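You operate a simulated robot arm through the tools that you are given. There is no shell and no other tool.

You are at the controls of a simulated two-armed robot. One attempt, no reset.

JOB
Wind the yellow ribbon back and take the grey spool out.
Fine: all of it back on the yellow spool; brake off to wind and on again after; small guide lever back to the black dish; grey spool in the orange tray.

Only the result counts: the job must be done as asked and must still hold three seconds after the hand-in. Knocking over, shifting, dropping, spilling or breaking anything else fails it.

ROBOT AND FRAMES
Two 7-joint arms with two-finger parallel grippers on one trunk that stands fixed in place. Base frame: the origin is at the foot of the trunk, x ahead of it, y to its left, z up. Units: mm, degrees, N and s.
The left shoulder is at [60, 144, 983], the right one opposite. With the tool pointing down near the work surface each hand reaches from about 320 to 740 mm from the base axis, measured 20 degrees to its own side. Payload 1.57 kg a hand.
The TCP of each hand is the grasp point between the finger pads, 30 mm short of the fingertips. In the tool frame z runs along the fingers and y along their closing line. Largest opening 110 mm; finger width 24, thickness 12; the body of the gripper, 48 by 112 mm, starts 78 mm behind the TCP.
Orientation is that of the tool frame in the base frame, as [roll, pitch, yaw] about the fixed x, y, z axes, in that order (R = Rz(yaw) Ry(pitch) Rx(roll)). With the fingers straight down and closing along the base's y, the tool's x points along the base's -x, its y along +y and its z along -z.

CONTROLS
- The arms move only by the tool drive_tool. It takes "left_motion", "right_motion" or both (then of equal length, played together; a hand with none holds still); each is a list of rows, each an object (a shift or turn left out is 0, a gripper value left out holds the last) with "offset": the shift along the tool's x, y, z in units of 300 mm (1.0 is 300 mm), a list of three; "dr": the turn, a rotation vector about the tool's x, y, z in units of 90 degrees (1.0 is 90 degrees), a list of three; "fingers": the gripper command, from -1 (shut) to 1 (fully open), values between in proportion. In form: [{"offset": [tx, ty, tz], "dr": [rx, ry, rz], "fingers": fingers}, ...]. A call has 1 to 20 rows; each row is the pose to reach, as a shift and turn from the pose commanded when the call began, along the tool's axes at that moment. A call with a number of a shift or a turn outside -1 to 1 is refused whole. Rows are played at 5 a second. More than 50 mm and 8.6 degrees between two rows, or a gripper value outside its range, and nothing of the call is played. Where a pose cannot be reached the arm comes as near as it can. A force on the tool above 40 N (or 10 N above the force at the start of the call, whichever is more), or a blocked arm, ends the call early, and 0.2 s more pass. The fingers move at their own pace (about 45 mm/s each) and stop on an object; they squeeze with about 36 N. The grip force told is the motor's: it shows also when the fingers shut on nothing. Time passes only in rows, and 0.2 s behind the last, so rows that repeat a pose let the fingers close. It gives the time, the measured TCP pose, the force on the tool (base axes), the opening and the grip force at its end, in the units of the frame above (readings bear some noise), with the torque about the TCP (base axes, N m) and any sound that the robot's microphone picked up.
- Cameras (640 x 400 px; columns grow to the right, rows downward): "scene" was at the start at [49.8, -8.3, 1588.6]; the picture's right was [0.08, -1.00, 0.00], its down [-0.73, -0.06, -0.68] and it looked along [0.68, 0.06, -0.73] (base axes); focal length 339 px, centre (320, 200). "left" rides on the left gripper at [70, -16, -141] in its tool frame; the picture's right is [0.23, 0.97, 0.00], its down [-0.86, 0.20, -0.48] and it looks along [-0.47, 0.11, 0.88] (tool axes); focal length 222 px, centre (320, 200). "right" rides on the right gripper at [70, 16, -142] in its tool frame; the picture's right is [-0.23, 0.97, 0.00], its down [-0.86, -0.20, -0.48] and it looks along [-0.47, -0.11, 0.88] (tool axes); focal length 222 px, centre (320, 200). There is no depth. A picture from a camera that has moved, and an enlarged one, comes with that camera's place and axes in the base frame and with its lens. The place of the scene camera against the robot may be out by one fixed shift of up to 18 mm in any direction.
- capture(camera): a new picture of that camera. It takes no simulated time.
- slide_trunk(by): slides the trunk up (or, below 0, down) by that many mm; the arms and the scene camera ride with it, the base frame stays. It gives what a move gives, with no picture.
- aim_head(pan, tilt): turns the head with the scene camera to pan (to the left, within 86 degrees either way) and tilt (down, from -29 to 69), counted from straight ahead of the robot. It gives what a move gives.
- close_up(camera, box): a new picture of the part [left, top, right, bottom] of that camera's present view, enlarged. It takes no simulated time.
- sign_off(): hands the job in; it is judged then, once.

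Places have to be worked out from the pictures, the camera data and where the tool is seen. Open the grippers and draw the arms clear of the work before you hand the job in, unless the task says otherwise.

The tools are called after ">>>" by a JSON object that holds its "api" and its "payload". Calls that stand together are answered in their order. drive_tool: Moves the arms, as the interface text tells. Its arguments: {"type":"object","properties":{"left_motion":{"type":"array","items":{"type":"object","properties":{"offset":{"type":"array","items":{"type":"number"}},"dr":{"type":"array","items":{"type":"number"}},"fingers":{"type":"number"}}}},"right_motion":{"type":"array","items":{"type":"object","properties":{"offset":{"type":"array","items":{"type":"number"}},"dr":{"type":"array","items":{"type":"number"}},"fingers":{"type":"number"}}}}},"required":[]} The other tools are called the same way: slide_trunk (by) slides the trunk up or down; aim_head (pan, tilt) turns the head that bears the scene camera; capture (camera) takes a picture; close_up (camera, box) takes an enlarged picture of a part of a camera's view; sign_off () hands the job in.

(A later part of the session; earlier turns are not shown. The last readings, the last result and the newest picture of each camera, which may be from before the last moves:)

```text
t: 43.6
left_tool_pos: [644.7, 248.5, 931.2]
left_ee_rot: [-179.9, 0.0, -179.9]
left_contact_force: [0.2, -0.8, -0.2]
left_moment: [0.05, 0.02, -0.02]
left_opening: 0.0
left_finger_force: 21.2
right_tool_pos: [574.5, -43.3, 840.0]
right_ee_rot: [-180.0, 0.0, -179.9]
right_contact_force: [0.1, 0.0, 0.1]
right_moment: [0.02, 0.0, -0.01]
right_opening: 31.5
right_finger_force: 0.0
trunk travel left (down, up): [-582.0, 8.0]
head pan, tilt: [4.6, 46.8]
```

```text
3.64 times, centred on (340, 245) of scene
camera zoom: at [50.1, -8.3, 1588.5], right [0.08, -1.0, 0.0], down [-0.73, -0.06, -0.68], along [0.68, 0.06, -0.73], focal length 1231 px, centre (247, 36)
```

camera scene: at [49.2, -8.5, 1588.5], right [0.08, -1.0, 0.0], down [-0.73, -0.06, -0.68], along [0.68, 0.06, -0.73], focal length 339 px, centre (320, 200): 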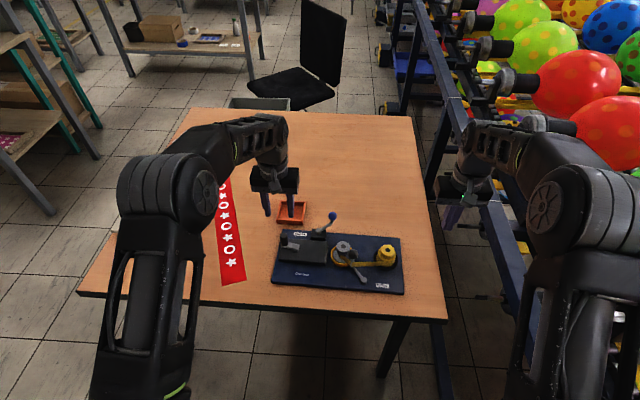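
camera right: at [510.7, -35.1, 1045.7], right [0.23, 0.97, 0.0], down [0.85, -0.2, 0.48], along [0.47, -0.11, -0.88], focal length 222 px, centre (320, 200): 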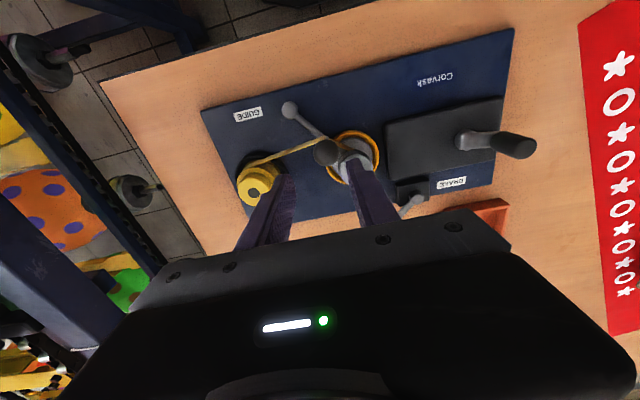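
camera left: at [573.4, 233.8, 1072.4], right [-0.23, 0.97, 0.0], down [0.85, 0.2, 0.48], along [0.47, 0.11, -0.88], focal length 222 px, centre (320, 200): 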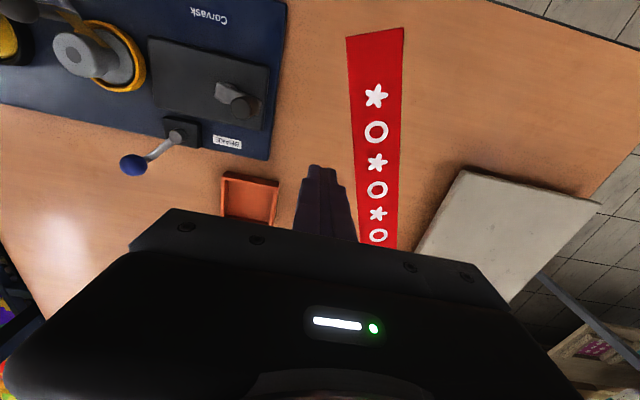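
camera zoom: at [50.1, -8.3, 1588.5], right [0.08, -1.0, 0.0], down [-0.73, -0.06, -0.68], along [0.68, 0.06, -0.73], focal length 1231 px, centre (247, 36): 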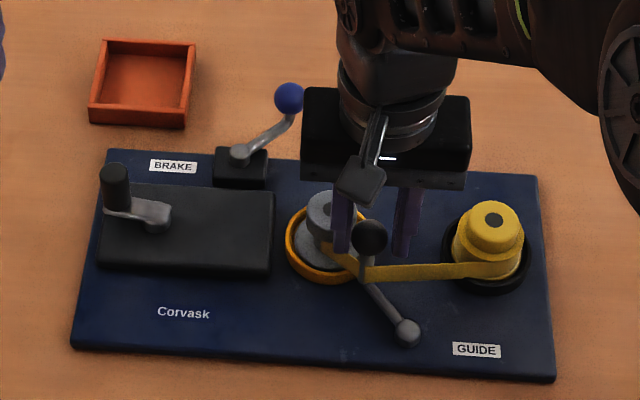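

I swing the guide lever along its arc about (534.5, -77) toward the black dish, first to just past the middle, watching force.

>>> {"api": "drive_tool", "payload": {"right_motion": [{"offset": [-0.0243, -0.0203, 0]}, {"offset": [-0.038, -0.0493, 0]}, {"offset": [-0.0463, -0.0803, 0]}, {"offset": [-0.049, -0.1123, 0]}, {"offset": [-0.0463, -0.1443, 0]}, {"offset": [-0.0463, -0.1443, 0]}]}}

>>> {"api": "close_up", "payload": {"camera": "right", "box": [200, 60, 440, 230]}}

>>> {"api": "close_up", "payload": {"camera": "scene", "box": [260, 190, 420, 300]}}

```text
t: 45.0
left_tool_pos: [644.1, 248.5, 930.0]
left_ee_rot: [-180.0, -0.1, -179.8]
left_contact_force: [-0.4, -0.2, -0.5]
left_moment: [0.01, 0.05, -0.01]
left_opening: 0.1
left_finger_force: 21.5
right_tool_pos: [589.5, -87.8, 839.3]
right_ee_rot: [180.0, 0.0, -179.9]
right_contact_force: [0.1, -0.1, -0.4]
right_moment: [-0.01, 0.0, -0.03]
right_opening: 31.4
right_finger_force: 0.1
trunk travel left (down, up): [-582.0, 8.0]
head pan, tilt: [4.6, 46.8]
```

```text
2.35 times, centred on (320, 145) of right
camera zoom: at [520.4, -72.8, 980.2], right [0.23, 0.97, 0.0], down [0.85, -0.2, 0.48], along [0.47, -0.11, -0.88], focal length 523 px, centre (320, 329)
```

zoom: 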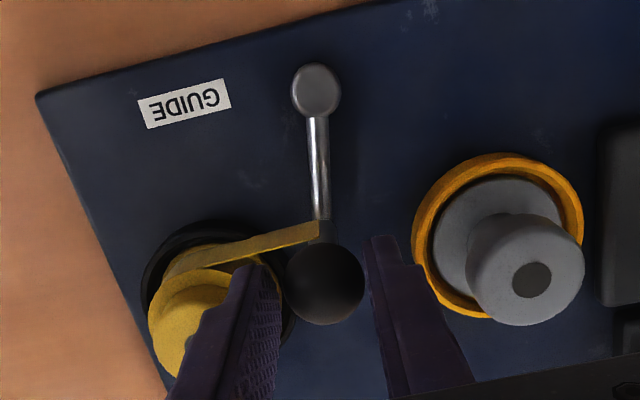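

```text
3.64 times, centred on (340, 245) of scene
camera zoom: at [49.9, -8.2, 1588.5], right [0.08, -1.0, 0.0], down [-0.73, -0.06, -0.68], along [0.68, 0.06, -0.73], focal length 1231 px, centre (247, 36)
```

zoom: 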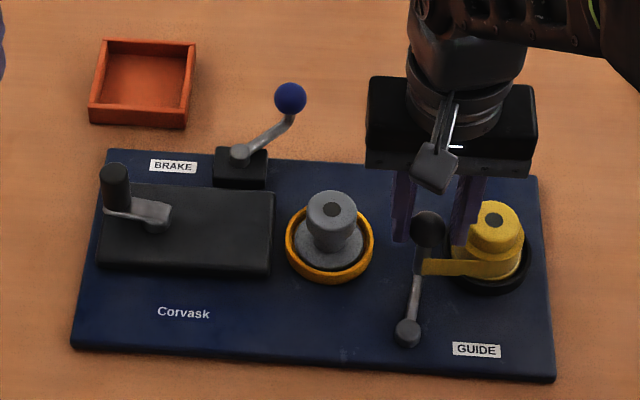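

The ribbon has come off the grey spool and now runs only to the guide post. I continue swinging the guide lever to the black-dish end.

>>> {"api": "drive_tool", "payload": {"right_motion": [{"offset": [0.0083, -0.031, 0]}, {"offset": [0.022, -0.06, 0]}, {"offset": [0.0323, -0.076, 0]}, {"offset": [0.0403, -0.0863, 0]}, {"offset": [0.0403, -0.0863, 0]}]}}

>>> {"api": "close_up", "payload": {"camera": "right", "box": [200, 60, 440, 230]}}

>>> {"api": "close_up", "payload": {"camera": "scene", "box": [260, 190, 420, 300]}}

```text
t: 46.2
left_tool_pos: [644.7, 248.3, 930.3]
left_ee_rot: [-179.9, 0.0, -179.9]
left_contact_force: [-0.2, 1.2, 0.1]
left_moment: [-0.01, 0.01, -0.03]
left_opening: 0.3
left_finger_force: 21.4
right_tool_pos: [576.4, -112.1, 838.5]
right_ee_rot: [-180.0, 0.1, -179.8]
right_contact_force: [-0.1, 0.6, -1.1]
right_moment: [0.06, 0.01, -0.02]
right_opening: 31.5
right_finger_force: 0.4
trunk travel left (down, up): [-582.0, 8.0]
head pan, tilt: [4.6, 46.8]
```

```text
2.35 times, centred on (320, 145) of right
camera zoom: at [506.7, -97.5, 980.7], right [0.23, 0.97, 0.0], down [0.85, -0.2, 0.48], along [0.47, -0.11, -0.88], focal length 523 px, centre (320, 329)
```

zoom: 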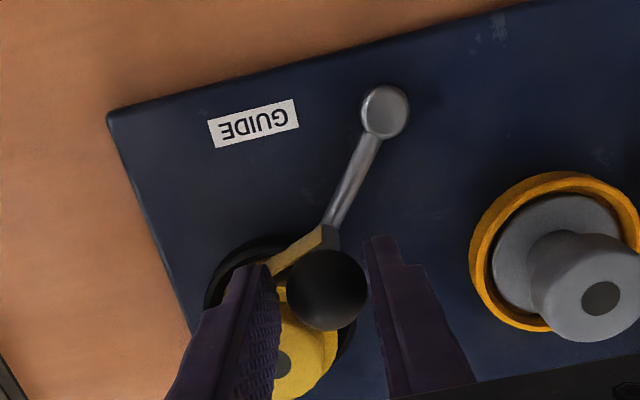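

```text
3.64 times, centred on (340, 245) of scene
camera zoom: at [50.0, -8.2, 1588.6], right [0.08, -1.0, 0.0], down [-0.73, -0.06, -0.68], along [0.68, 0.06, -0.73], focal length 1231 px, centre (247, 36)
```

zoom: 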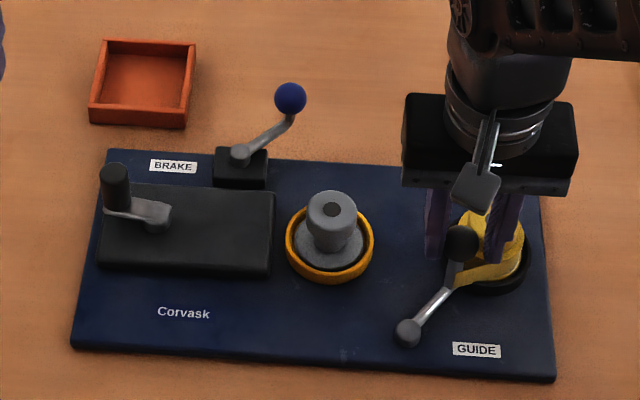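

No stop felt yet; the knob is at about (579, -112), -38°. I push a little further to find the end stop.

>>> {"api": "drive_tool", "payload": {"right_motion": [{"offset": [0.0087, -0.0093, 0]}, {"offset": [0.018, -0.0183, 0]}, {"offset": [0.018, -0.0183, 0]}]}}

>>> {"api": "close_up", "payload": {"camera": "right", "box": [200, 60, 440, 230]}}

>>> {"api": "close_up", "payload": {"camera": "scene", "box": [340, 220, 420, 300]}}

```text
t: 47.0
left_tool_pos: [643.9, 250.2, 930.2]
left_ee_rot: [179.9, 0.0, -179.9]
left_contact_force: [0.6, -0.3, -0.1]
left_moment: [0.0, -0.02, -0.03]
left_opening: 0.0
left_finger_force: 21.4
right_tool_pos: [572.7, -116.0, 838.6]
right_ee_rot: [179.8, 0.1, -179.9]
right_contact_force: [2.3, 9.2, 2.6]
right_moment: [0.25, -0.1, -0.01]
right_opening: 39.3
right_finger_force: 4.0
trunk travel left (down, up): [-582.0, 8.0]
head pan, tilt: [4.6, 46.8]
```

```text
2.35 times, centred on (320, 145) of right
camera zoom: at [502.7, -101.9, 980.4], right [0.23, 0.97, 0.0], down [0.85, -0.2, 0.48], along [0.47, -0.11, -0.88], focal length 523 px, centre (320, 329)
```

zoom: 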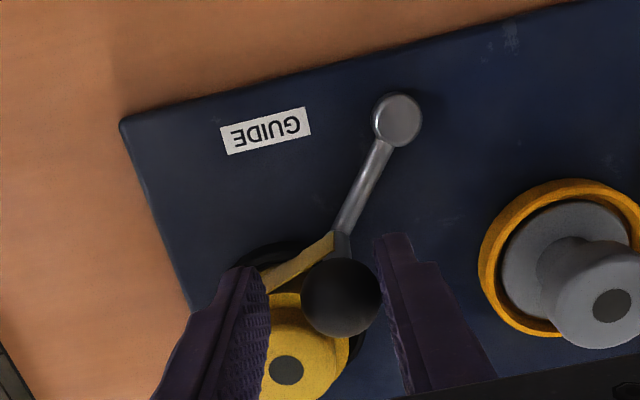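

```text
5.00 times, centred on (380, 260) of scene
camera zoom: at [50.1, -7.0, 1588.6], right [0.08, -1.0, 0.0], down [-0.73, -0.06, -0.68], along [0.68, 0.06, -0.73], focal length 1693 px, centre (20, -100)
```

zoom: 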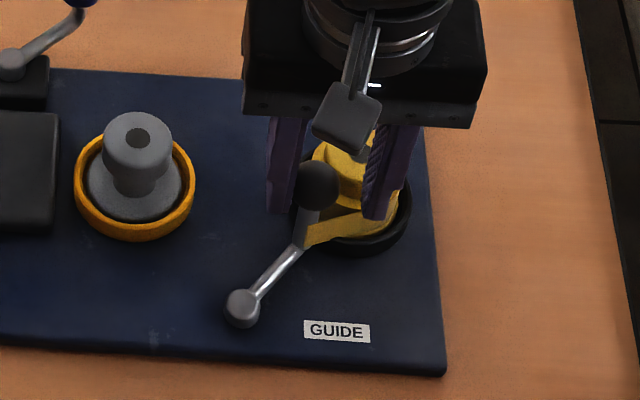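

The guide lever hit its stop (9 N, finger yielding), pointing at the black dish. I open the right hand, lift it clear and move it away.

>>> {"api": "drive_tool", "payload": {"right_motion": [{"offset": [0, 0.006, 0], "fingers": -0.05}, {"offset": [0, 0.006, 0], "fingers": -0.05}, {"offset": [0, 0.006, -0.1], "fingers": -0.05}, {"offset": [0, 0.006, -0.25], "fingers": -0.05}, {"offset": [0, -0.15, -0.33], "fingers": -0.05}, {"offset": [0, -0.3, -0.38], "fingers": -0.05}, {"offset": [-0.03, -0.44, -0.4], "fingers": -1}, {"offset": [-0.06, -0.5, -0.42], "fingers": -1}]}}

>>> {"api": "capture", "payload": {"camera": "right"}}

>>> {"api": "close_up", "payload": {"camera": "scene", "box": [260, 190, 420, 300]}}

>>> {"api": "close_up", "payload": {"camera": "scene", "box": [325, 230, 405, 280]}}

```text
refused: row 5 steps farther than a row can; nothing moved
```

```text
taken
camera right: at [502.7, -101.9, 980.4], right [0.23, 0.97, 0.0], down [0.85, -0.2, 0.48], along [0.47, -0.11, -0.88], focal length 222 px, centre (320, 200)
```

right: 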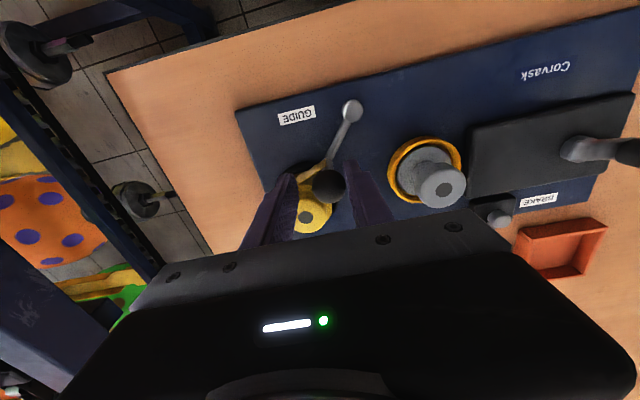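

```text
3.64 times, centred on (340, 245) of scene
camera zoom: at [50.1, -7.0, 1588.6], right [0.08, -1.0, 0.0], down [-0.73, -0.06, -0.68], along [0.68, 0.06, -0.73], focal length 1231 px, centre (247, 36)
```

zoom: 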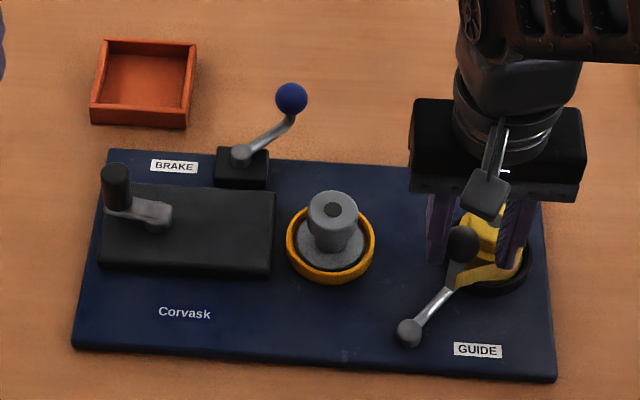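

```text
8.00 times, centred on (365, 255) of scene
camera zoom: at [50.1, -7.0, 1588.6], right [0.08, -1.0, 0.0], down [-0.73, -0.06, -0.68], along [0.68, 0.06, -0.73], focal length 2709 px, centre (-40, -240)
```

zoom: 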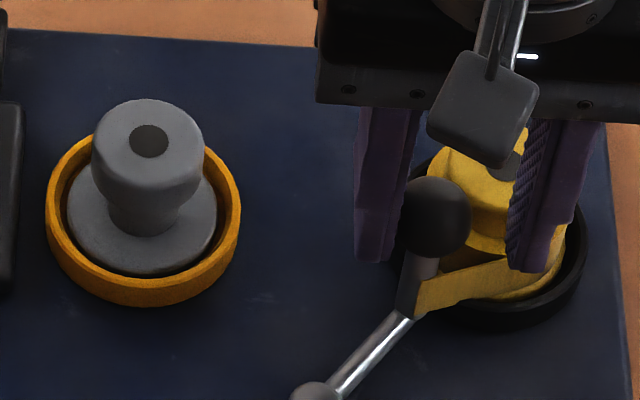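

One step was too long, so the call was refused. I repeat the retreat with smaller steps.

>>> {"api": "drive_tool", "payload": {"right_motion": [{"offset": [0, 0.006, 0], "fingers": -0.05}, {"offset": [0, 0.006, 0], "fingers": -0.05}, {"offset": [0, 0.006, -0.1], "fingers": -0.05}, {"offset": [0, 0.006, -0.22], "fingers": -0.05}, {"offset": [0, -0.09, -0.3], "fingers": -0.05}, {"offset": [0, -0.21, -0.35], "fingers": -0.05}, {"offset": [-0.02, -0.34, -0.37], "fingers": -1}, {"offset": [-0.05, -0.47, -0.39], "fingers": -1}, {"offset": [-0.08, -0.5, -0.41], "fingers": -1}]}}

>>> {"api": "capture", "payload": {"camera": "right"}}

>>> {"api": "close_up", "payload": {"camera": "scene", "box": [325, 230, 405, 280]}}

>>> {"api": "close_up", "payload": {"camera": "scene", "box": [260, 190, 420, 300]}}

```text
t: 49.0
left_tool_pos: [644.9, 247.7, 930.2]
left_ee_rot: [180.0, 0.0, -179.9]
left_contact_force: [-0.6, 1.2, 0.3]
left_moment: [0.04, -0.04, -0.02]
left_opening: 0.0
left_finger_force: 21.2
right_tool_pos: [597.5, -268.1, 962.1]
right_ee_rot: [-180.0, 0.1, -179.9]
right_contact_force: [0.0, 0.4, 0.6]
right_moment: [0.02, 0.0, 0.01]
right_opening: 0.0
right_finger_force: 10.2
trunk travel left (down, up): [-582.0, 8.0]
head pan, tilt: [4.6, 46.8]
```

```text
taken
camera right: at [528.8, -254.0, 1102.3], right [0.23, 0.97, 0.0], down [0.85, -0.2, 0.48], along [0.47, -0.11, -0.88], focal length 222 px, centre (320, 200)
```

right: 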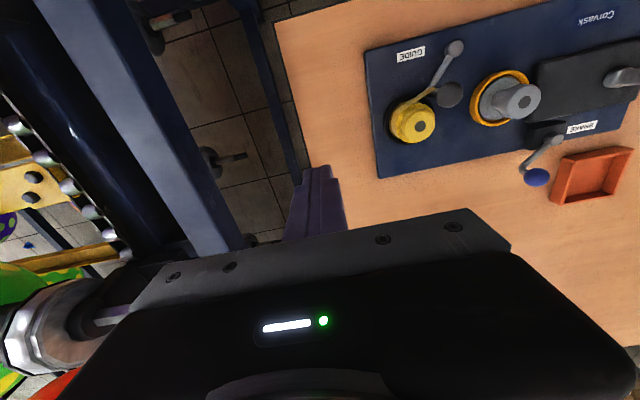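

```text
8.00 times, centred on (365, 255) of scene
camera zoom: at [50.1, -8.2, 1588.5], right [0.08, -1.0, 0.0], down [-0.73, -0.06, -0.68], along [0.68, 0.06, -0.73], focal length 2709 px, centre (-40, -240)
```

zoom: 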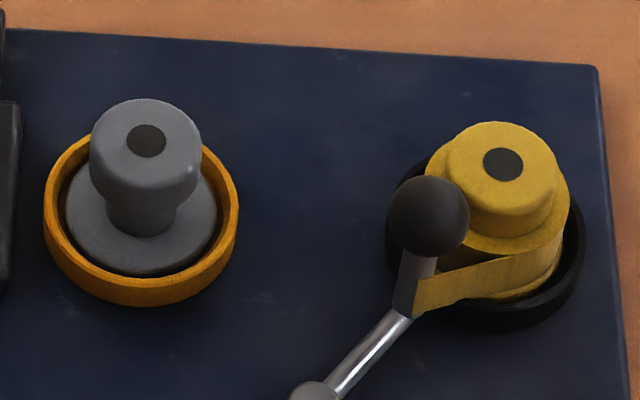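

```text
3.64 times, centred on (340, 245) of scene
camera zoom: at [50.1, -8.2, 1588.5], right [0.08, -1.0, 0.0], down [-0.73, -0.06, -0.68], along [0.68, 0.06, -0.73], focal length 1231 px, centre (247, 36)
```

zoom: 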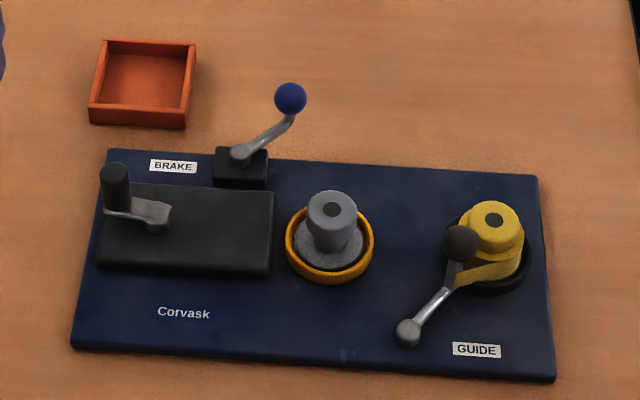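

The ribbon tail is on the yellow side and the grey spool is free. Before braking, I'll confirm the crank is right at its winding stop. I measure the handle's current position.

>>> {"api": "close_up", "payload": {"camera": "left", "box": [130, 20, 310, 160]}}

>>> {"api": "close_up", "payload": {"camera": "right", "box": [520, 20, 640, 130]}}

```text
2.86 times, centred on (220, 90) of left
camera zoom: at [574.9, 233.3, 1071.9], right [-0.23, 0.97, 0.0], down [0.85, 0.2, 0.48], along [0.47, 0.11, -0.88], focal length 635 px, centre (606, 514)
```

zoom: 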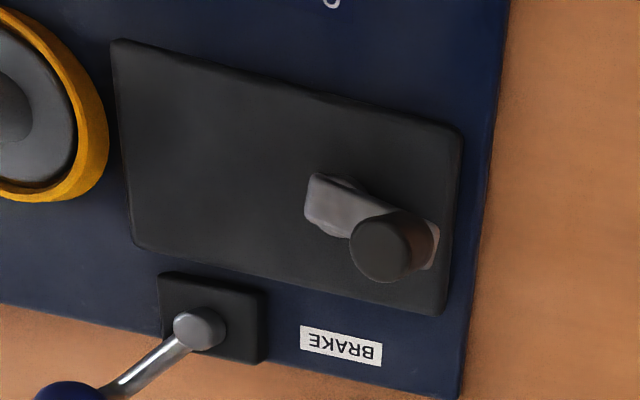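

```text
3.64 times, centred on (580, 75) of right
camera zoom: at [528.8, -254.0, 1102.3], right [0.23, 0.97, 0.0], down [0.85, -0.2, 0.48], along [0.47, -0.11, -0.88], focal length 808 px, centre (-626, 654)
```

zoom: 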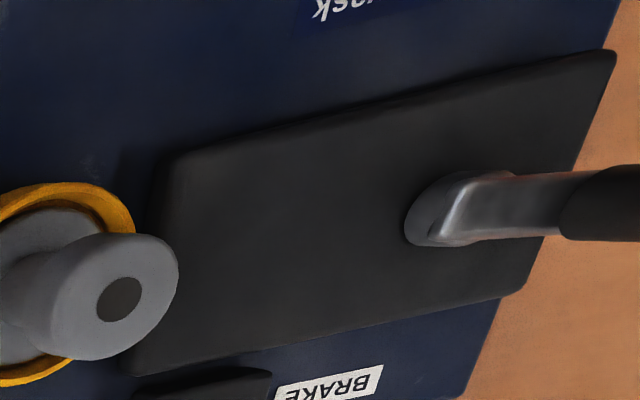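

The handle is at about (618.5, 159). I move the left hand over it with open fingers.

>>> {"api": "drive_tool", "payload": {"left_motion": [{"offset": [0.04, -0.13, 0.03], "fingers": -0.1}, {"offset": [0.088, -0.28, 0.06], "fingers": -0.1}, {"offset": [0.088, -0.296, 0.083], "fingers": -0.1}, {"offset": [0.088, -0.296, 0.083], "fingers": -0.1}]}}

>>> {"api": "close_up", "payload": {"camera": "left", "box": [210, 90, 390, 200]}}

```text
t: 50.0
left_tool_pos: [618.0, 159.8, 903.1]
left_ee_rot: [-180.0, -0.1, -179.9]
left_contact_force: [-0.5, -0.7, -0.5]
left_moment: [0.01, -0.04, -0.02]
left_opening: 49.7
left_finger_force: 0.1
right_tool_pos: [597.0, -268.7, 960.6]
right_ee_rot: [-180.0, 0.1, -180.0]
right_contact_force: [0.2, -0.1, -0.4]
right_moment: [-0.03, -0.03, 0.0]
right_opening: 0.0
right_finger_force: 21.5
trunk travel left (down, up): [-582.0, 8.0]
head pan, tilt: [4.6, 46.8]
```

```text
3.56 times, centred on (300, 145) of left
camera zoom: at [548.3, 143.7, 1044.7], right [-0.23, 0.97, 0.0], down [0.85, 0.2, 0.48], along [0.47, 0.11, -0.88], focal length 790 px, centre (391, 396)
```

zoom: 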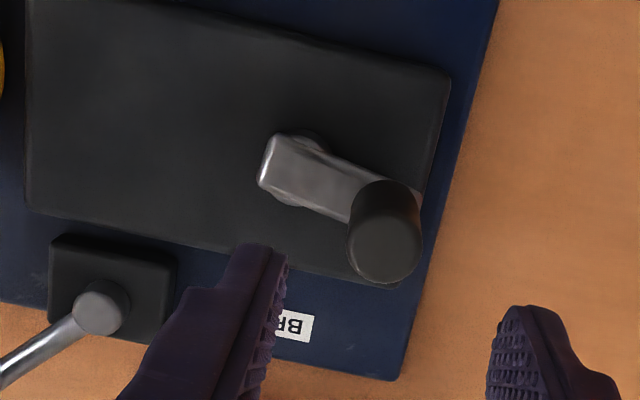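

The handle is at (618.8, 158.2) with the hub at about (617, 126). I descend and grip it again.

>>> {"api": "drive_tool", "payload": {"left_motion": [{"offset": [-0.002, -0.005, 0.1]}, {"offset": [-0.002, -0.005, 0.2]}, {"offset": [-0.002, -0.005, 0.296]}, {"offset": [-0.002, -0.005, 0.296], "fingers": -0.4}, {"offset": [-0.002, -0.005, 0.296], "fingers": -0.7}, {"offset": [-0.002, -0.005, 0.296], "fingers": -1}, {"offset": [-0.002, -0.005, 0.296], "fingers": -1}]}}

```text
t: 51.6
left_tool_pos: [618.5, 157.8, 815.8]
left_ee_rot: [180.0, 0.1, 180.0]
left_contact_force: [-0.3, -1.5, -0.4]
left_moment: [0.54, -0.12, 0.0]
left_opening: 22.4
left_finger_force: 33.6
right_tool_pos: [597.4, -270.0, 959.4]
right_ee_rot: [-180.0, 0.1, -179.9]
right_contact_force: [-0.3, 0.6, -0.1]
right_moment: [0.0, 0.03, 0.0]
right_opening: 0.0
right_finger_force: 21.3
trunk travel left (down, up): [-582.0, 8.0]
head pan, tilt: [4.6, 46.8]
```

Gripped with no load. I push 3 mm clockwise in small steps and watch the force.

>>> {"api": "drive_tool", "payload": {"left_motion": [{"offset": [-0.004, 0, 0]}, {"offset": [-0.007, 0, 0]}, {"offset": [-0.01, 0, 0]}, {"offset": [-0.01, 0, 0]}]}}

```text
t: 52.6
left_tool_pos: [618.6, 157.4, 816.7]
left_ee_rot: [179.9, -0.2, -179.9]
left_contact_force: [-21.4, -3.1, 6.0]
left_moment: [-0.57, 0.52, 0.02]
left_opening: 22.3
left_finger_force: 34.8
right_tool_pos: [595.3, -269.6, 961.9]
right_ee_rot: [-180.0, 0.1, -179.9]
right_contact_force: [0.8, 0.3, 0.0]
right_moment: [-0.01, -0.01, -0.01]
right_opening: 0.0
right_finger_force: 20.7
trunk travel left (down, up): [-582.0, 8.0]
head pan, tilt: [4.6, 46.8]
```

The crank is firmly at its stop (no motion, 21 N), so the ribbon is fully wound. I unload to the starting point, release and lift clear.

>>> {"api": "drive_tool", "payload": {"left_motion": [{"offset": [0.006, 0, 0]}, {"offset": [0.0085, 0, 0]}, {"offset": [0.0085, 0, 0], "fingers": -0.3}, {"offset": [0.0085, 0, 0], "fingers": -0.1}, {"offset": [0.0085, 0, 0], "fingers": -0.1}, {"offset": [0.0085, 0, -0.12], "fingers": -0.1}, {"offset": [0.0085, 0, -0.26], "fingers": -0.1}, {"offset": [0.0085, 0, -0.35], "fingers": -0.1}]}}

>>> {"api": "close_up", "payload": {"camera": "scene", "box": [260, 190, 420, 300]}}

>>> {"api": "close_up", "payload": {"camera": "right", "box": [480, 70, 640, 220]}}

```text
t: 54.4
left_tool_pos: [621.0, 157.4, 921.2]
left_ee_rot: [180.0, 0.0, -179.9]
left_contact_force: [-0.2, -0.3, -0.3]
left_moment: [-0.01, 0.0, -0.03]
left_opening: 49.4
left_finger_force: 0.1
right_tool_pos: [597.7, -267.3, 961.0]
right_ee_rot: [179.9, 0.0, -179.9]
right_contact_force: [0.7, -0.1, 0.3]
right_moment: [-0.02, 0.01, 0.01]
right_opening: 0.0
right_finger_force: 21.3
trunk travel left (down, up): [-582.0, 8.0]
head pan, tilt: [4.6, 46.8]
```

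```text
3.64 times, centred on (340, 245) of scene
camera zoom: at [49.4, -8.4, 1588.5], right [0.08, -1.0, 0.0], down [-0.73, -0.06, -0.68], along [0.68, 0.06, -0.73], focal length 1231 px, centre (247, 36)
```

zoom: 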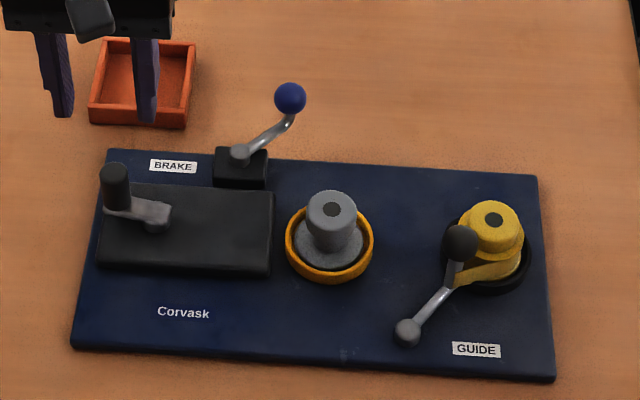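

```text
2.67 times, centred on (560, 145) of right
camera zoom: at [528.2, -254.0, 1102.2], right [0.23, 0.97, 0.0], down [0.85, -0.2, 0.48], along [0.47, -0.11, -0.88], focal length 592 px, centre (-320, 347)
```

zoom: 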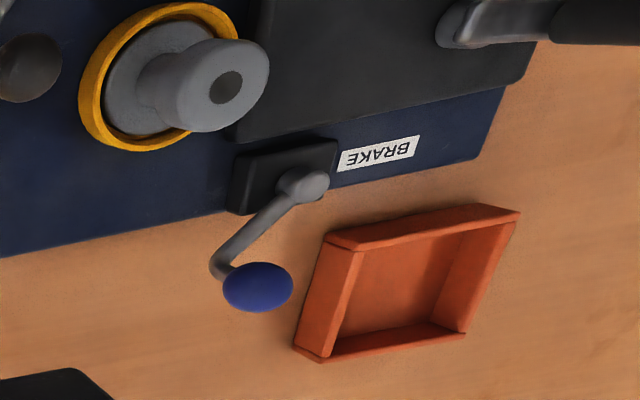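

The board is unchanged. Now the brake must go on: I tilt the left hand forward 30° and move it back to the staging point near (680, 66, 915).

>>> {"api": "drive_tool", "payload": {"left_motion": [{"offset": [-0.05, -0.076, 0.005], "dr": [0, -0.085, 0], "fingers": 0.0}, {"offset": [-0.1, -0.152, 0.01], "dr": [0, -0.17, 0], "fingers": 0.0}, {"offset": [-0.15, -0.228, 0.015], "dr": [0, -0.25, 0], "fingers": 0.0}, {"offset": [-0.197, -0.305, 0.02], "dr": [0, -0.333, 0], "fingers": 0.0}, {"offset": [-0.197, -0.305, 0.02], "dr": [0, -0.333, 0], "fingers": 0.0}]}}

```text
t: 55.6
left_tool_pos: [681.3, 67.8, 917.4]
left_ee_rot: [-179.8, 30.1, -179.9]
left_contact_force: [-0.1, 0.1, 0.0]
left_moment: [0.04, 0.0, 0.01]
left_opening: 55.1
left_finger_force: 0.2
right_tool_pos: [598.1, -268.8, 961.2]
right_ee_rot: [-179.9, 0.1, -179.9]
right_contact_force: [-0.2, 0.2, 0.6]
right_moment: [0.0, -0.02, -0.01]
right_opening: 0.0
right_finger_force: 20.8
trunk travel left (down, up): [-582.0, 8.0]
head pan, tilt: [4.6, 46.8]
```

Now I rotate the heading by -44° and move to a pre-grasp point 70 mm short of the knob at (722, 25, 803).

>>> {"api": "drive_tool", "payload": {"left_motion": [{"offset": [0.0, 0.0, 0.0], "dr": [0.0407, 0, 0.0706]}, {"offset": [0.0, 0.0, 0.0], "dr": [0.0815, 0, 0.1411]}, {"offset": [0.01, -0.015, 0.04], "dr": [0.1222, 0, 0.2117]}, {"offset": [0.02, -0.03, 0.09], "dr": [0.163, 0, 0.2822]}, {"offset": [0.033, -0.045, 0.14], "dr": [0.2037, 0, 0.3528]}, {"offset": [0.045, -0.0623, 0.181], "dr": [0.2444, 0, 0.4234]}, {"offset": [0.045, -0.0623, 0.181], "dr": [0.2444, 0, 0.4234]}]}}

>>> {"api": "close_up", "payload": {"camera": "left", "box": [180, 20, 480, 240]}}

```text
t: 57.2
left_tool_pos: [695.3, 46.0, 862.4]
left_ee_rot: [-179.9, 30.0, 136.0]
left_contact_force: [-0.4, 0.5, 0.1]
left_moment: [-0.03, -0.02, -0.02]
left_opening: 55.3
left_finger_force: 0.1
right_tool_pos: [596.0, -267.7, 960.6]
right_ee_rot: [180.0, 0.0, -179.8]
right_contact_force: [0.1, 0.5, 0.9]
right_moment: [0.0, -0.01, 0.0]
right_opening: 0.1
right_finger_force: 21.4
trunk travel left (down, up): [-582.0, 8.0]
head pan, tilt: [4.6, 46.8]
```

```text
1.82 times, centred on (330, 130) of left
camera zoom: at [590.3, 126.0, 949.3], right [0.54, 0.84, -0.11], down [0.5, -0.2, 0.84], along [0.68, -0.51, -0.53], focal length 404 px, centre (302, 327)
```

zoom: 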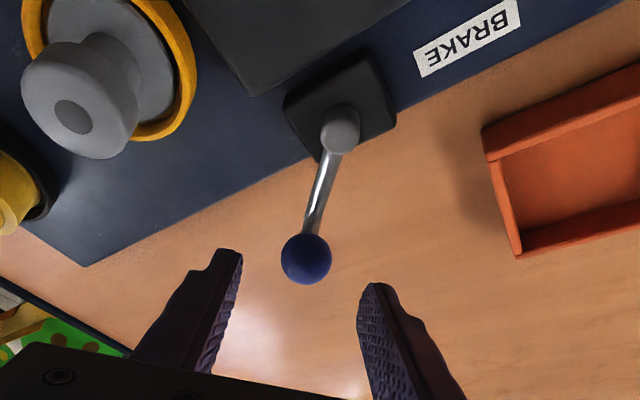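

The knob is well centred. I advance 68 mm onto it and narrow the cage.

>>> {"api": "drive_tool", "payload": {"left_motion": [{"offset": [0.0, 0.008, 0.08]}, {"offset": [0.001, 0.009, 0.16]}, {"offset": [0.001, 0.009, 0.225]}, {"offset": [0.001, 0.009, 0.225], "fingers": -0.45}, {"offset": [0.001, 0.009, 0.225], "fingers": -0.45}]}}

>>> {"api": "close_up", "payload": {"camera": "left", "box": [220, 20, 480, 260]}}

```text
t: 58.4
left_tool_pos: [721.4, 24.6, 803.9]
left_ee_rot: [-179.9, 29.9, 136.1]
left_contact_force: [-0.3, 0.6, 1.1]
left_moment: [-0.02, -0.01, 0.04]
left_opening: 30.2
left_finger_force: 0.0
right_tool_pos: [597.6, -269.1, 960.4]
right_ee_rot: [179.9, 0.0, -179.8]
right_contact_force: [-0.4, -0.2, 0.3]
right_moment: [0.01, 0.01, -0.02]
right_opening: 0.0
right_finger_force: 20.8
trunk travel left (down, up): [-582.0, 8.0]
head pan, tilt: [4.6, 46.8]
```

```text
1.67 times, centred on (350, 140) of left
camera zoom: at [616.0, 104.4, 892.6], right [0.53, 0.84, -0.11], down [0.5, -0.2, 0.84], along [0.68, -0.51, -0.53], focal length 370 px, centre (270, 300)
```

zoom: 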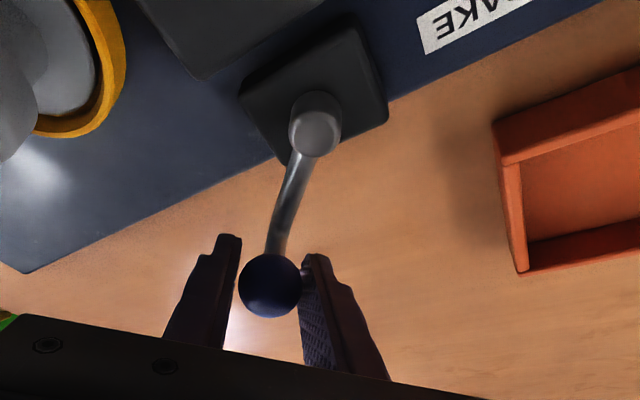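

Caged. I swing the lever back through the same arc toward the brake-on stop, first 40°.

>>> {"api": "drive_tool", "payload": {"left_motion": [{"offset": [0.0017, 0.027, -0.001], "dr": [-0.0444, 0, -0.077]}, {"offset": [0.0064, 0.0533, -0.0037], "dr": [-0.0889, 0, -0.154]}, {"offset": [0.0144, 0.0787, -0.0083], "dr": [-0.1333, 0, -0.2309]}, {"offset": [0.0254, 0.1023, -0.0147], "dr": [-0.1778, 0, -0.3079]}, {"offset": [0.0393, 0.1243, -0.0227], "dr": [-0.2222, 0, -0.3849]}, {"offset": [0.0393, 0.1243, -0.0227], "dr": [-0.2222, 0, -0.3849]}]}}

>>> {"api": "close_up", "payload": {"camera": "left", "box": [220, 20, 480, 260]}}

```text
t: 59.8
left_tool_pos: [736.6, 62.5, 804.2]
left_ee_rot: [-180.0, 30.0, 176.1]
left_contact_force: [0.3, 0.2, -0.3]
left_moment: [0.0, 0.02, -0.03]
left_opening: 30.6
left_finger_force: 0.2
right_tool_pos: [598.6, -268.1, 959.7]
right_ee_rot: [-180.0, 0.1, -179.9]
right_contact_force: [-0.4, 0.2, -0.8]
right_moment: [-0.05, 0.02, 0.03]
right_opening: 0.2
right_finger_force: 21.2
trunk travel left (down, up): [-582.0, 8.0]
head pan, tilt: [4.6, 46.8]
```

```text
1.67 times, centred on (350, 140) of left
camera zoom: at [605.5, 56.1, 891.2], right [-0.13, 0.98, -0.11], down [0.51, 0.17, 0.84], along [0.85, 0.05, -0.53], focal length 370 px, centre (270, 300)
```

zoom: 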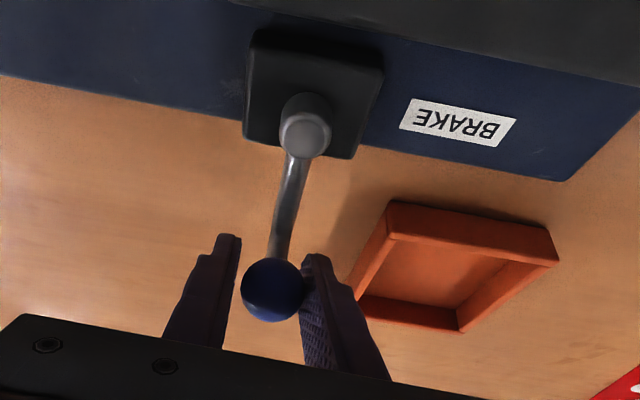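

The knob is nearly at the on position. I push on another 8 mm in +y until the finger yields at the stop.

>>> {"api": "drive_tool", "payload": {"left_motion": [{"offset": [0, 0.012, 0]}, {"offset": [0, 0.02, 0]}, {"offset": [0, 0.028, 0]}, {"offset": [0, 0.028, 0]}]}}

>>> {"api": "close_up", "payload": {"camera": "left", "box": [220, 20, 480, 260]}}

```text
t: 60.8
left_tool_pos: [737.4, 69.0, 803.9]
left_ee_rot: [-180.0, 30.1, 175.9]
left_contact_force: [-0.1, -7.2, 0.9]
left_moment: [0.01, -0.01, -0.01]
left_opening: 36.3
left_finger_force: 2.9
right_tool_pos: [597.4, -269.3, 961.2]
right_ee_rot: [180.0, 0.1, -179.9]
right_contact_force: [0.3, 0.1, 0.2]
right_moment: [0.01, -0.02, 0.02]
right_opening: 0.0
right_finger_force: 21.3
trunk travel left (down, up): [-582.0, 8.0]
head pan, tilt: [4.6, 46.8]
```

```text
1.67 times, centred on (350, 140) of left
camera zoom: at [605.8, 62.6, 891.0], right [-0.13, 0.99, -0.11], down [0.51, 0.16, 0.84], along [0.85, 0.05, -0.53], focal length 370 px, centre (270, 300)
```

zoom: 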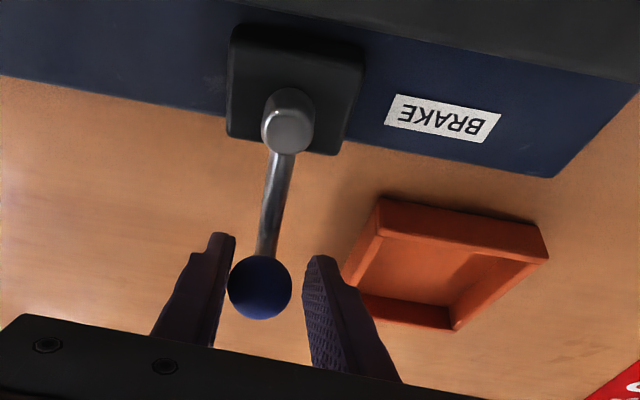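

The brake is at its on stop (7 N, finger yielding). I open and back straight out.

>>> {"api": "drive_tool", "payload": {"left_motion": [{"offset": [0, -0.006, 0], "fingers": 0.0}, {"offset": [0, -0.006, 0], "fingers": 0.0}, {"offset": [0, -0.006, -0.1], "fingers": 0.0}, {"offset": [0, -0.006, -0.22], "fingers": 0.0}, {"offset": [0, -0.006, -0.34], "fingers": 0.0}, {"offset": [0, -0.006, -0.4], "fingers": 0.0}]}}

>>> {"api": "close_up", "payload": {"camera": "scene", "box": [260, 190, 420, 300]}}

>>> {"api": "close_up", "payload": {"camera": "right", "box": [360, 20, 640, 220]}}

>>> {"api": "capture", "payload": {"camera": "left"}}

```text
t: 62.2
left_tool_pos: [678.2, 72.2, 906.5]
left_ee_rot: [-180.0, 29.9, 176.0]
left_contact_force: [-0.1, -0.4, 0.0]
left_moment: [-0.01, -0.02, 0.0]
left_opening: 55.0
left_finger_force: 0.0
right_tool_pos: [597.7, -269.0, 960.3]
right_ee_rot: [180.0, 0.1, -180.0]
right_contact_force: [-0.6, 0.6, -0.1]
right_moment: [0.0, 0.01, 0.0]
right_opening: 0.0
right_finger_force: 21.5
trunk travel left (down, up): [-582.0, 8.0]
head pan, tilt: [4.6, 46.8]
```

```text
3.64 times, centred on (340, 245) of scene
camera zoom: at [49.8, -8.5, 1588.5], right [0.08, -1.0, 0.0], down [-0.73, -0.06, -0.68], along [0.68, 0.06, -0.73], focal length 1231 px, centre (247, 36)
```

zoom: 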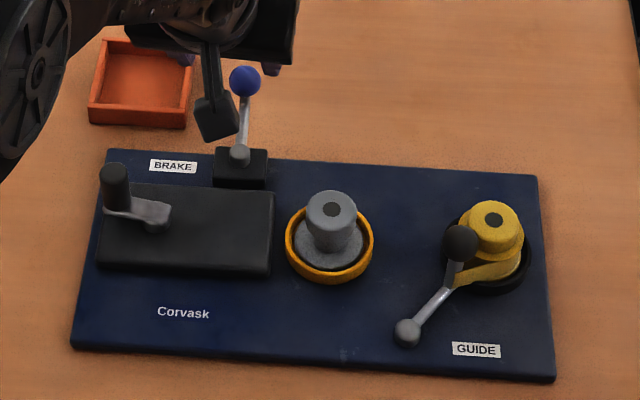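

```text
2.00 times, centred on (500, 120) of right
camera zoom: at [528.5, -254.1, 1102.0], right [0.23, 0.97, 0.0], down [0.85, -0.2, 0.48], along [0.47, -0.11, -0.88], focal length 444 px, centre (-40, 360)
```

zoom: 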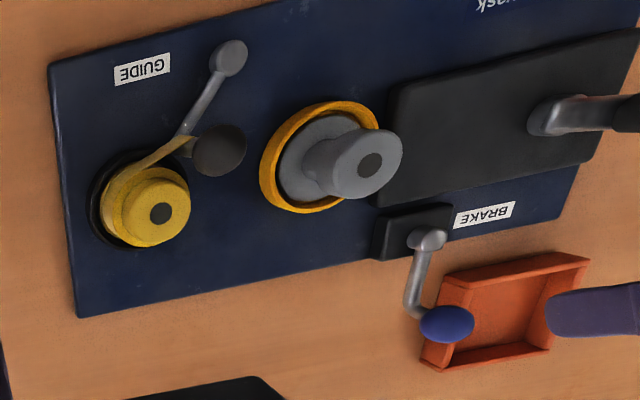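

```text
taken
camera left: at [547.2, 66.4, 993.8], right [-0.13, 0.99, -0.11], down [0.51, 0.16, 0.84], along [0.85, 0.05, -0.53], focal length 222 px, centre (320, 200)
```

left: 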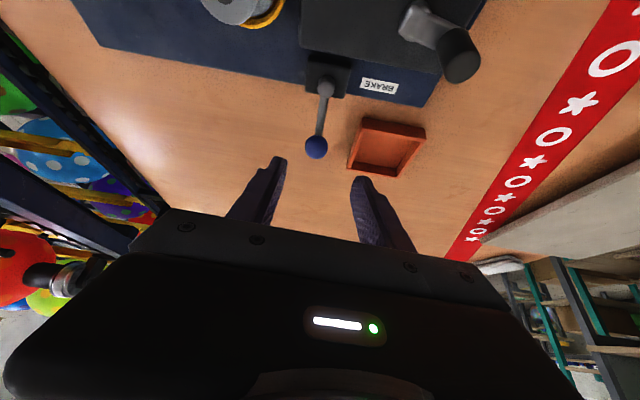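

The brake is on, the guide is at the black dish and the board is in place. Next I check that the left hand can reach over the tray centre at about (775, 160) with the 30° tilt before fetching the spool.

>>> {"api": "drive_tool", "payload": {"left_motion": [{"offset": [-0.048, 0.079, 0.0], "dr": [-0.0056, 0, -0.0096]}, {"offset": [-0.096, 0.157, 0.06], "dr": [-0.0111, 0, -0.0193]}, {"offset": [-0.144, 0.236, 0.14], "dr": [-0.0167, 0, -0.0289]}, {"offset": [-0.192, 0.3147, 0.24], "dr": [-0.0222, 0, -0.0385]}, {"offset": [-0.192, 0.3147, 0.24], "dr": [-0.0222, 0, -0.0385]}]}}

>>> {"api": "capture", "payload": {"camera": "left"}}

```text
t: 63.4
left_tool_pos: [769.6, 161.4, 874.9]
left_ee_rot: [180.0, 30.0, -179.9]
left_contact_force: [-0.3, 0.3, 0.0]
left_moment: [-0.01, 0.0, -0.03]
left_opening: 55.0
left_finger_force: 0.0
right_tool_pos: [597.5, -269.1, 960.5]
right_ee_rot: [-180.0, 0.0, -180.0]
right_contact_force: [-0.5, 0.2, -0.9]
right_moment: [0.02, 0.0, -0.02]
right_opening: 0.1
right_finger_force: 21.4
trunk travel left (down, up): [-582.0, 8.0]
head pan, tilt: [4.6, 46.8]
```

```text
taken
camera left: at [637.4, 145.4, 962.1], right [-0.2, 0.97, -0.11], down [0.5, 0.2, 0.84], along [0.84, 0.11, -0.53], focal length 222 px, centre (320, 200)
```

left: 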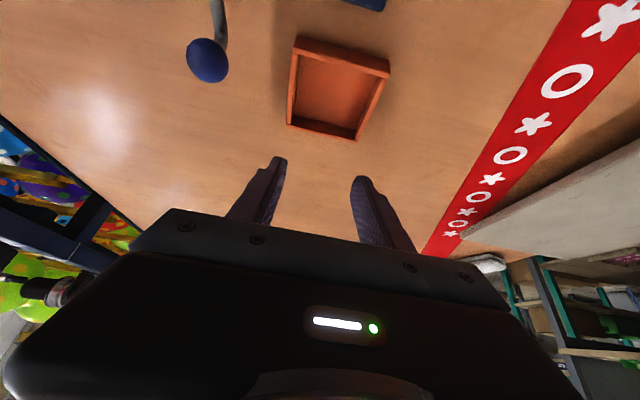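

Reachable at z 875. I test lower, down to z≈800 above the tray centre, and look closely at the tray.

>>> {"api": "drive_tool", "payload": {"left_motion": [{"offset": [0.05, -0.005, 0.105]}, {"offset": [0.101, -0.005, 0.211]}, {"offset": [0.101, -0.005, 0.211]}]}}

>>> {"api": "close_up", "payload": {"camera": "left", "box": [220, 20, 480, 220]}}

>>> {"api": "close_up", "payload": {"camera": "right", "box": [500, 100, 640, 220]}}

>>> {"api": "close_up", "payload": {"camera": "scene", "box": [250, 170, 350, 250]}}

```text
t: 64.2
left_tool_pos: [774.2, 157.8, 802.5]
left_ee_rot: [-180.0, 30.1, -180.0]
left_contact_force: [0.4, -0.1, -0.2]
left_moment: [0.0, 0.02, 0.01]
left_opening: 55.1
left_finger_force: 0.0
right_tool_pos: [596.5, -268.5, 961.1]
right_ee_rot: [-179.9, 0.1, 180.0]
right_contact_force: [0.1, -0.2, -0.7]
right_moment: [0.01, 0.0, 0.01]
right_opening: 0.0
right_finger_force: 21.4
trunk travel left (down, up): [-582.0, 8.0]
head pan, tilt: [4.6, 46.8]
```

```text
2.00 times, centred on (350, 120) of left
camera zoom: at [643.9, 142.6, 889.9], right [-0.2, 0.97, -0.11], down [0.5, 0.2, 0.84], along [0.84, 0.11, -0.53], focal length 444 px, centre (260, 360)
```

zoom: 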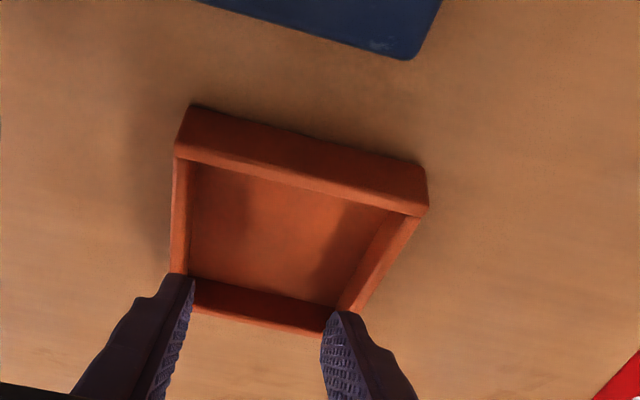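

```text
3.33 times, centred on (570, 160) of right
camera zoom: at [528.4, -254.0, 1102.2], right [0.23, 0.97, 0.0], down [0.85, -0.2, 0.48], along [0.47, -0.11, -0.88], focal length 740 px, centre (-513, 333)
```

zoom: 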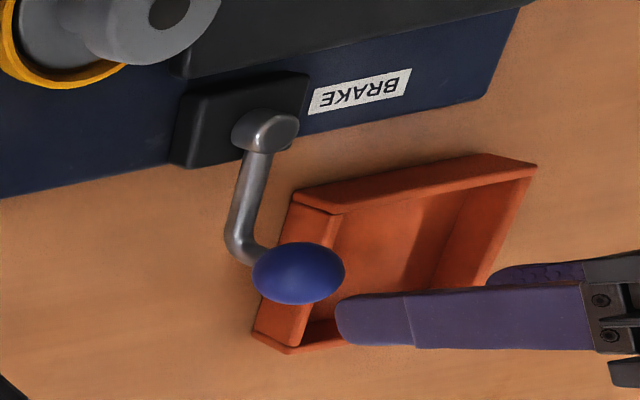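

```text
5.00 times, centred on (300, 210) of scene
camera zoom: at [49.7, -8.5, 1588.6], right [0.08, -1.0, 0.0], down [-0.73, -0.06, -0.68], along [0.68, 0.06, -0.73], focal length 1693 px, centre (420, 150)
```

zoom: 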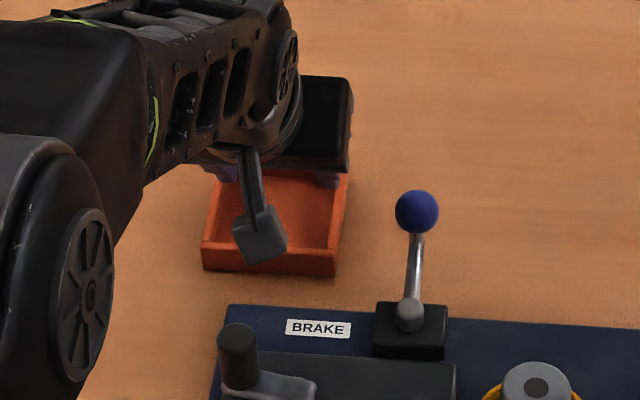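

At 30° tilt the tray is reachable; its centre is at about (775, 160) with the rim at z≈762. I raise the left hand and carry it over to a point above the grey spool.

>>> {"api": "drive_tool", "payload": {"left_motion": [{"offset": [-0.054, 0, -0.094], "fingers": 0.1}, {"offset": [-0.108, 0, -0.188], "fingers": 0.1}, {"offset": [-0.1625, 0, -0.2814], "fingers": 0.1}, {"offset": [-0.0774, -0.0963, -0.3273], "fingers": 0.1}, {"offset": [0.0077, -0.1926, -0.3733], "fingers": 0.1}, {"offset": [0.0928, -0.2889, -0.4192], "fingers": 0.1}, {"offset": [0.1779, -0.3851, -0.4651], "fingers": 0.1}, {"offset": [0.2629, -0.4814, -0.5111], "fingers": 0.1}, {"offset": [0.348, -0.5777, -0.557], "fingers": 0.1}, {"offset": [0.348, -0.5777, -0.557], "fingers": 0.1}]}}

>>> {"api": "capture", "payload": {"camera": "left"}}

>>> {"api": "close_up", "payload": {"camera": "left", "box": [200, 60, 440, 230]}}

>>> {"api": "close_up", "payload": {"camera": "right", "box": [420, 20, 640, 200]}}

```text
t: 66.4
left_tool_pos: [601.0, -13.1, 899.0]
left_ee_rot: [180.0, 30.0, -179.9]
left_contact_force: [0.4, 0.0, 1.2]
left_moment: [-0.02, 0.01, 0.01]
left_opening: 60.9
left_finger_force: 0.1
right_tool_pos: [597.3, -268.2, 960.1]
right_ee_rot: [180.0, 0.0, -179.9]
right_contact_force: [0.6, 0.1, 0.1]
right_moment: [0.02, 0.0, 0.0]
right_opening: 0.2
right_finger_force: 21.6
trunk travel left (down, up): [-582.0, 8.0]
head pan, tilt: [4.6, 46.8]
```

```text
taken
camera left: at [470.4, -28.6, 986.7], right [-0.2, 0.97, -0.11], down [0.5, 0.2, 0.84], along [0.84, 0.11, -0.53], focal length 222 px, centre (320, 200)
```

left: 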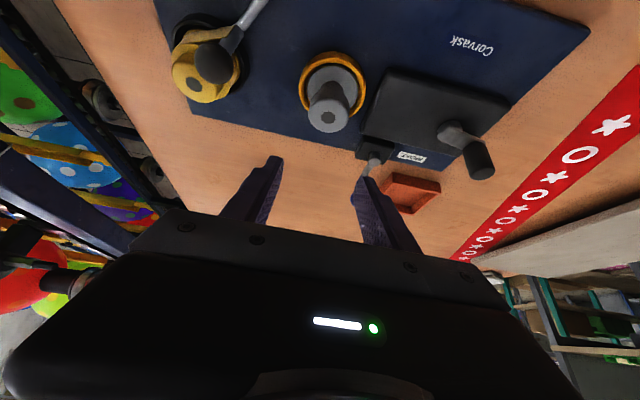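

```text
2.35 times, centred on (320, 145) of left
camera zoom: at [470.4, -28.6, 986.7], right [-0.2, 0.97, -0.11], down [0.5, 0.2, 0.84], along [0.84, 0.11, -0.53], focal length 523 px, centre (320, 329)
```

zoom: 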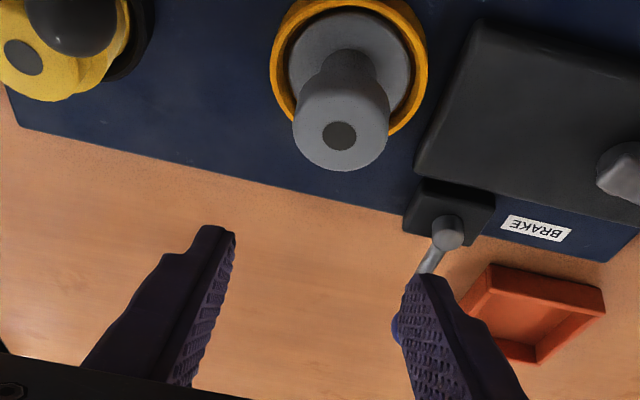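

```text
2.22 times, centred on (530, 110) of right
camera zoom: at [528.9, -253.5, 1101.9], right [0.23, 0.97, 0.0], down [0.86, -0.2, 0.48], along [0.47, -0.11, -0.88], focal length 494 px, centre (-147, 400)
```

zoom: 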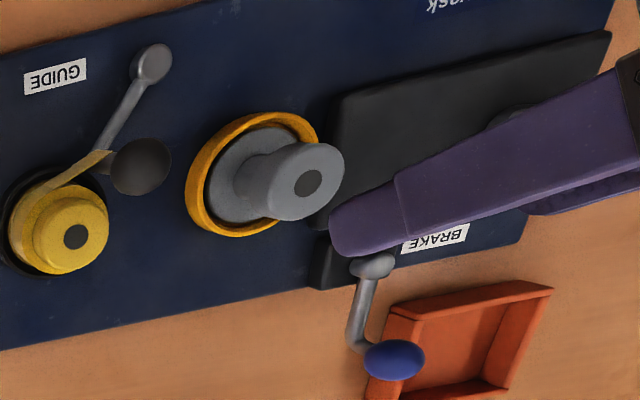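

The grey spool's centre measures (610.7, -13.5). I descend vertically to z≈813 with fingers straddling the knob, keeping the 30° tilt.

>>> {"api": "drive_tool", "payload": {"left_motion": [{"offset": [0.05, -0.003, 0.085]}, {"offset": [0.1, -0.003, 0.171]}, {"offset": [0.1455, -0.003, 0.2486]}, {"offset": [0.1455, -0.003, 0.2486]}]}}

>>> {"api": "close_up", "payload": {"camera": "left", "box": [200, 60, 440, 230]}}

>>> {"api": "close_up", "payload": {"camera": "right", "box": [420, 20, 640, 200]}}

>>> {"api": "close_up", "payload": {"camera": "scene", "box": [300, 210, 400, 290]}}

```text
t: 67.4
left_tool_pos: [601.1, -14.5, 809.7]
left_ee_rot: [-180.0, 30.0, -180.0]
left_contact_force: [-0.5, 0.1, -0.1]
left_moment: [0.01, 0.01, 0.01]
left_opening: 60.5
left_finger_force: 0.1
right_tool_pos: [596.9, -268.7, 960.6]
right_ee_rot: [179.9, 0.1, -179.9]
right_contact_force: [-0.5, 0.8, 0.0]
right_moment: [0.0, -0.02, 0.01]
right_opening: 0.0
right_finger_force: 21.2
trunk travel left (down, up): [-582.0, 8.0]
head pan, tilt: [4.6, 46.8]
```

```text
2.35 times, centred on (320, 145) of left
camera zoom: at [469.7, -29.7, 897.4], right [-0.2, 0.97, -0.11], down [0.5, 0.2, 0.84], along [0.84, 0.11, -0.53], focal length 523 px, centre (320, 329)
```

zoom: 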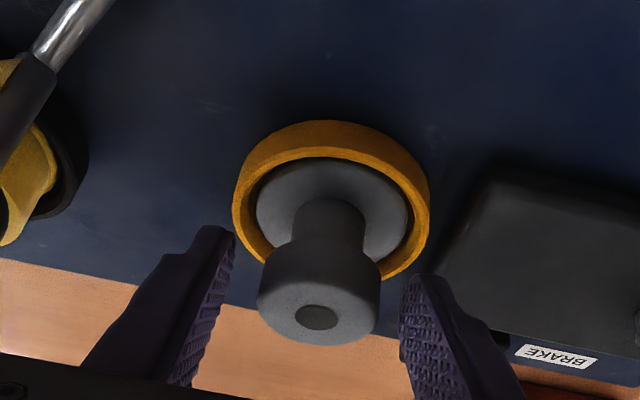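

```text
2.22 times, centred on (530, 110) of right
camera zoom: at [528.3, -253.9, 1102.2], right [0.23, 0.97, 0.0], down [0.85, -0.2, 0.48], along [0.47, -0.11, -0.88], focal length 494 px, centre (-147, 400)
```

zoom: 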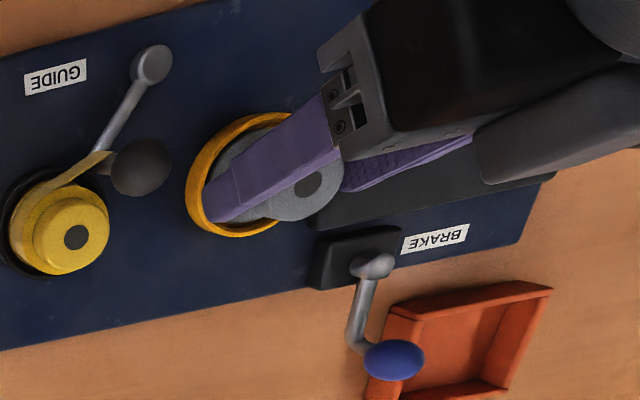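

```text
5.00 times, centred on (350, 250) of scene
camera zoom: at [49.6, -8.4, 1588.6], right [0.08, -1.0, 0.0], down [-0.73, -0.06, -0.68], along [0.68, 0.06, -0.73], focal length 1693 px, centre (170, -50)
```

zoom: 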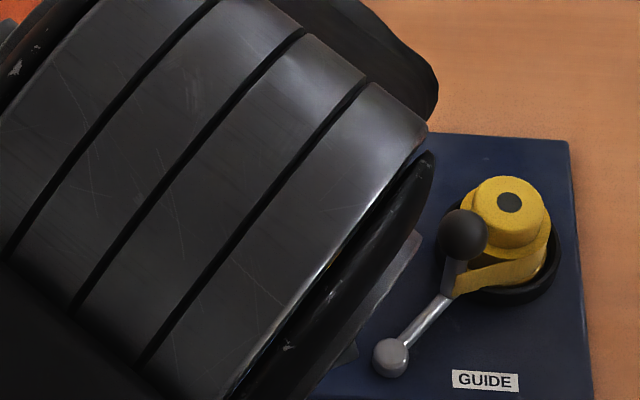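

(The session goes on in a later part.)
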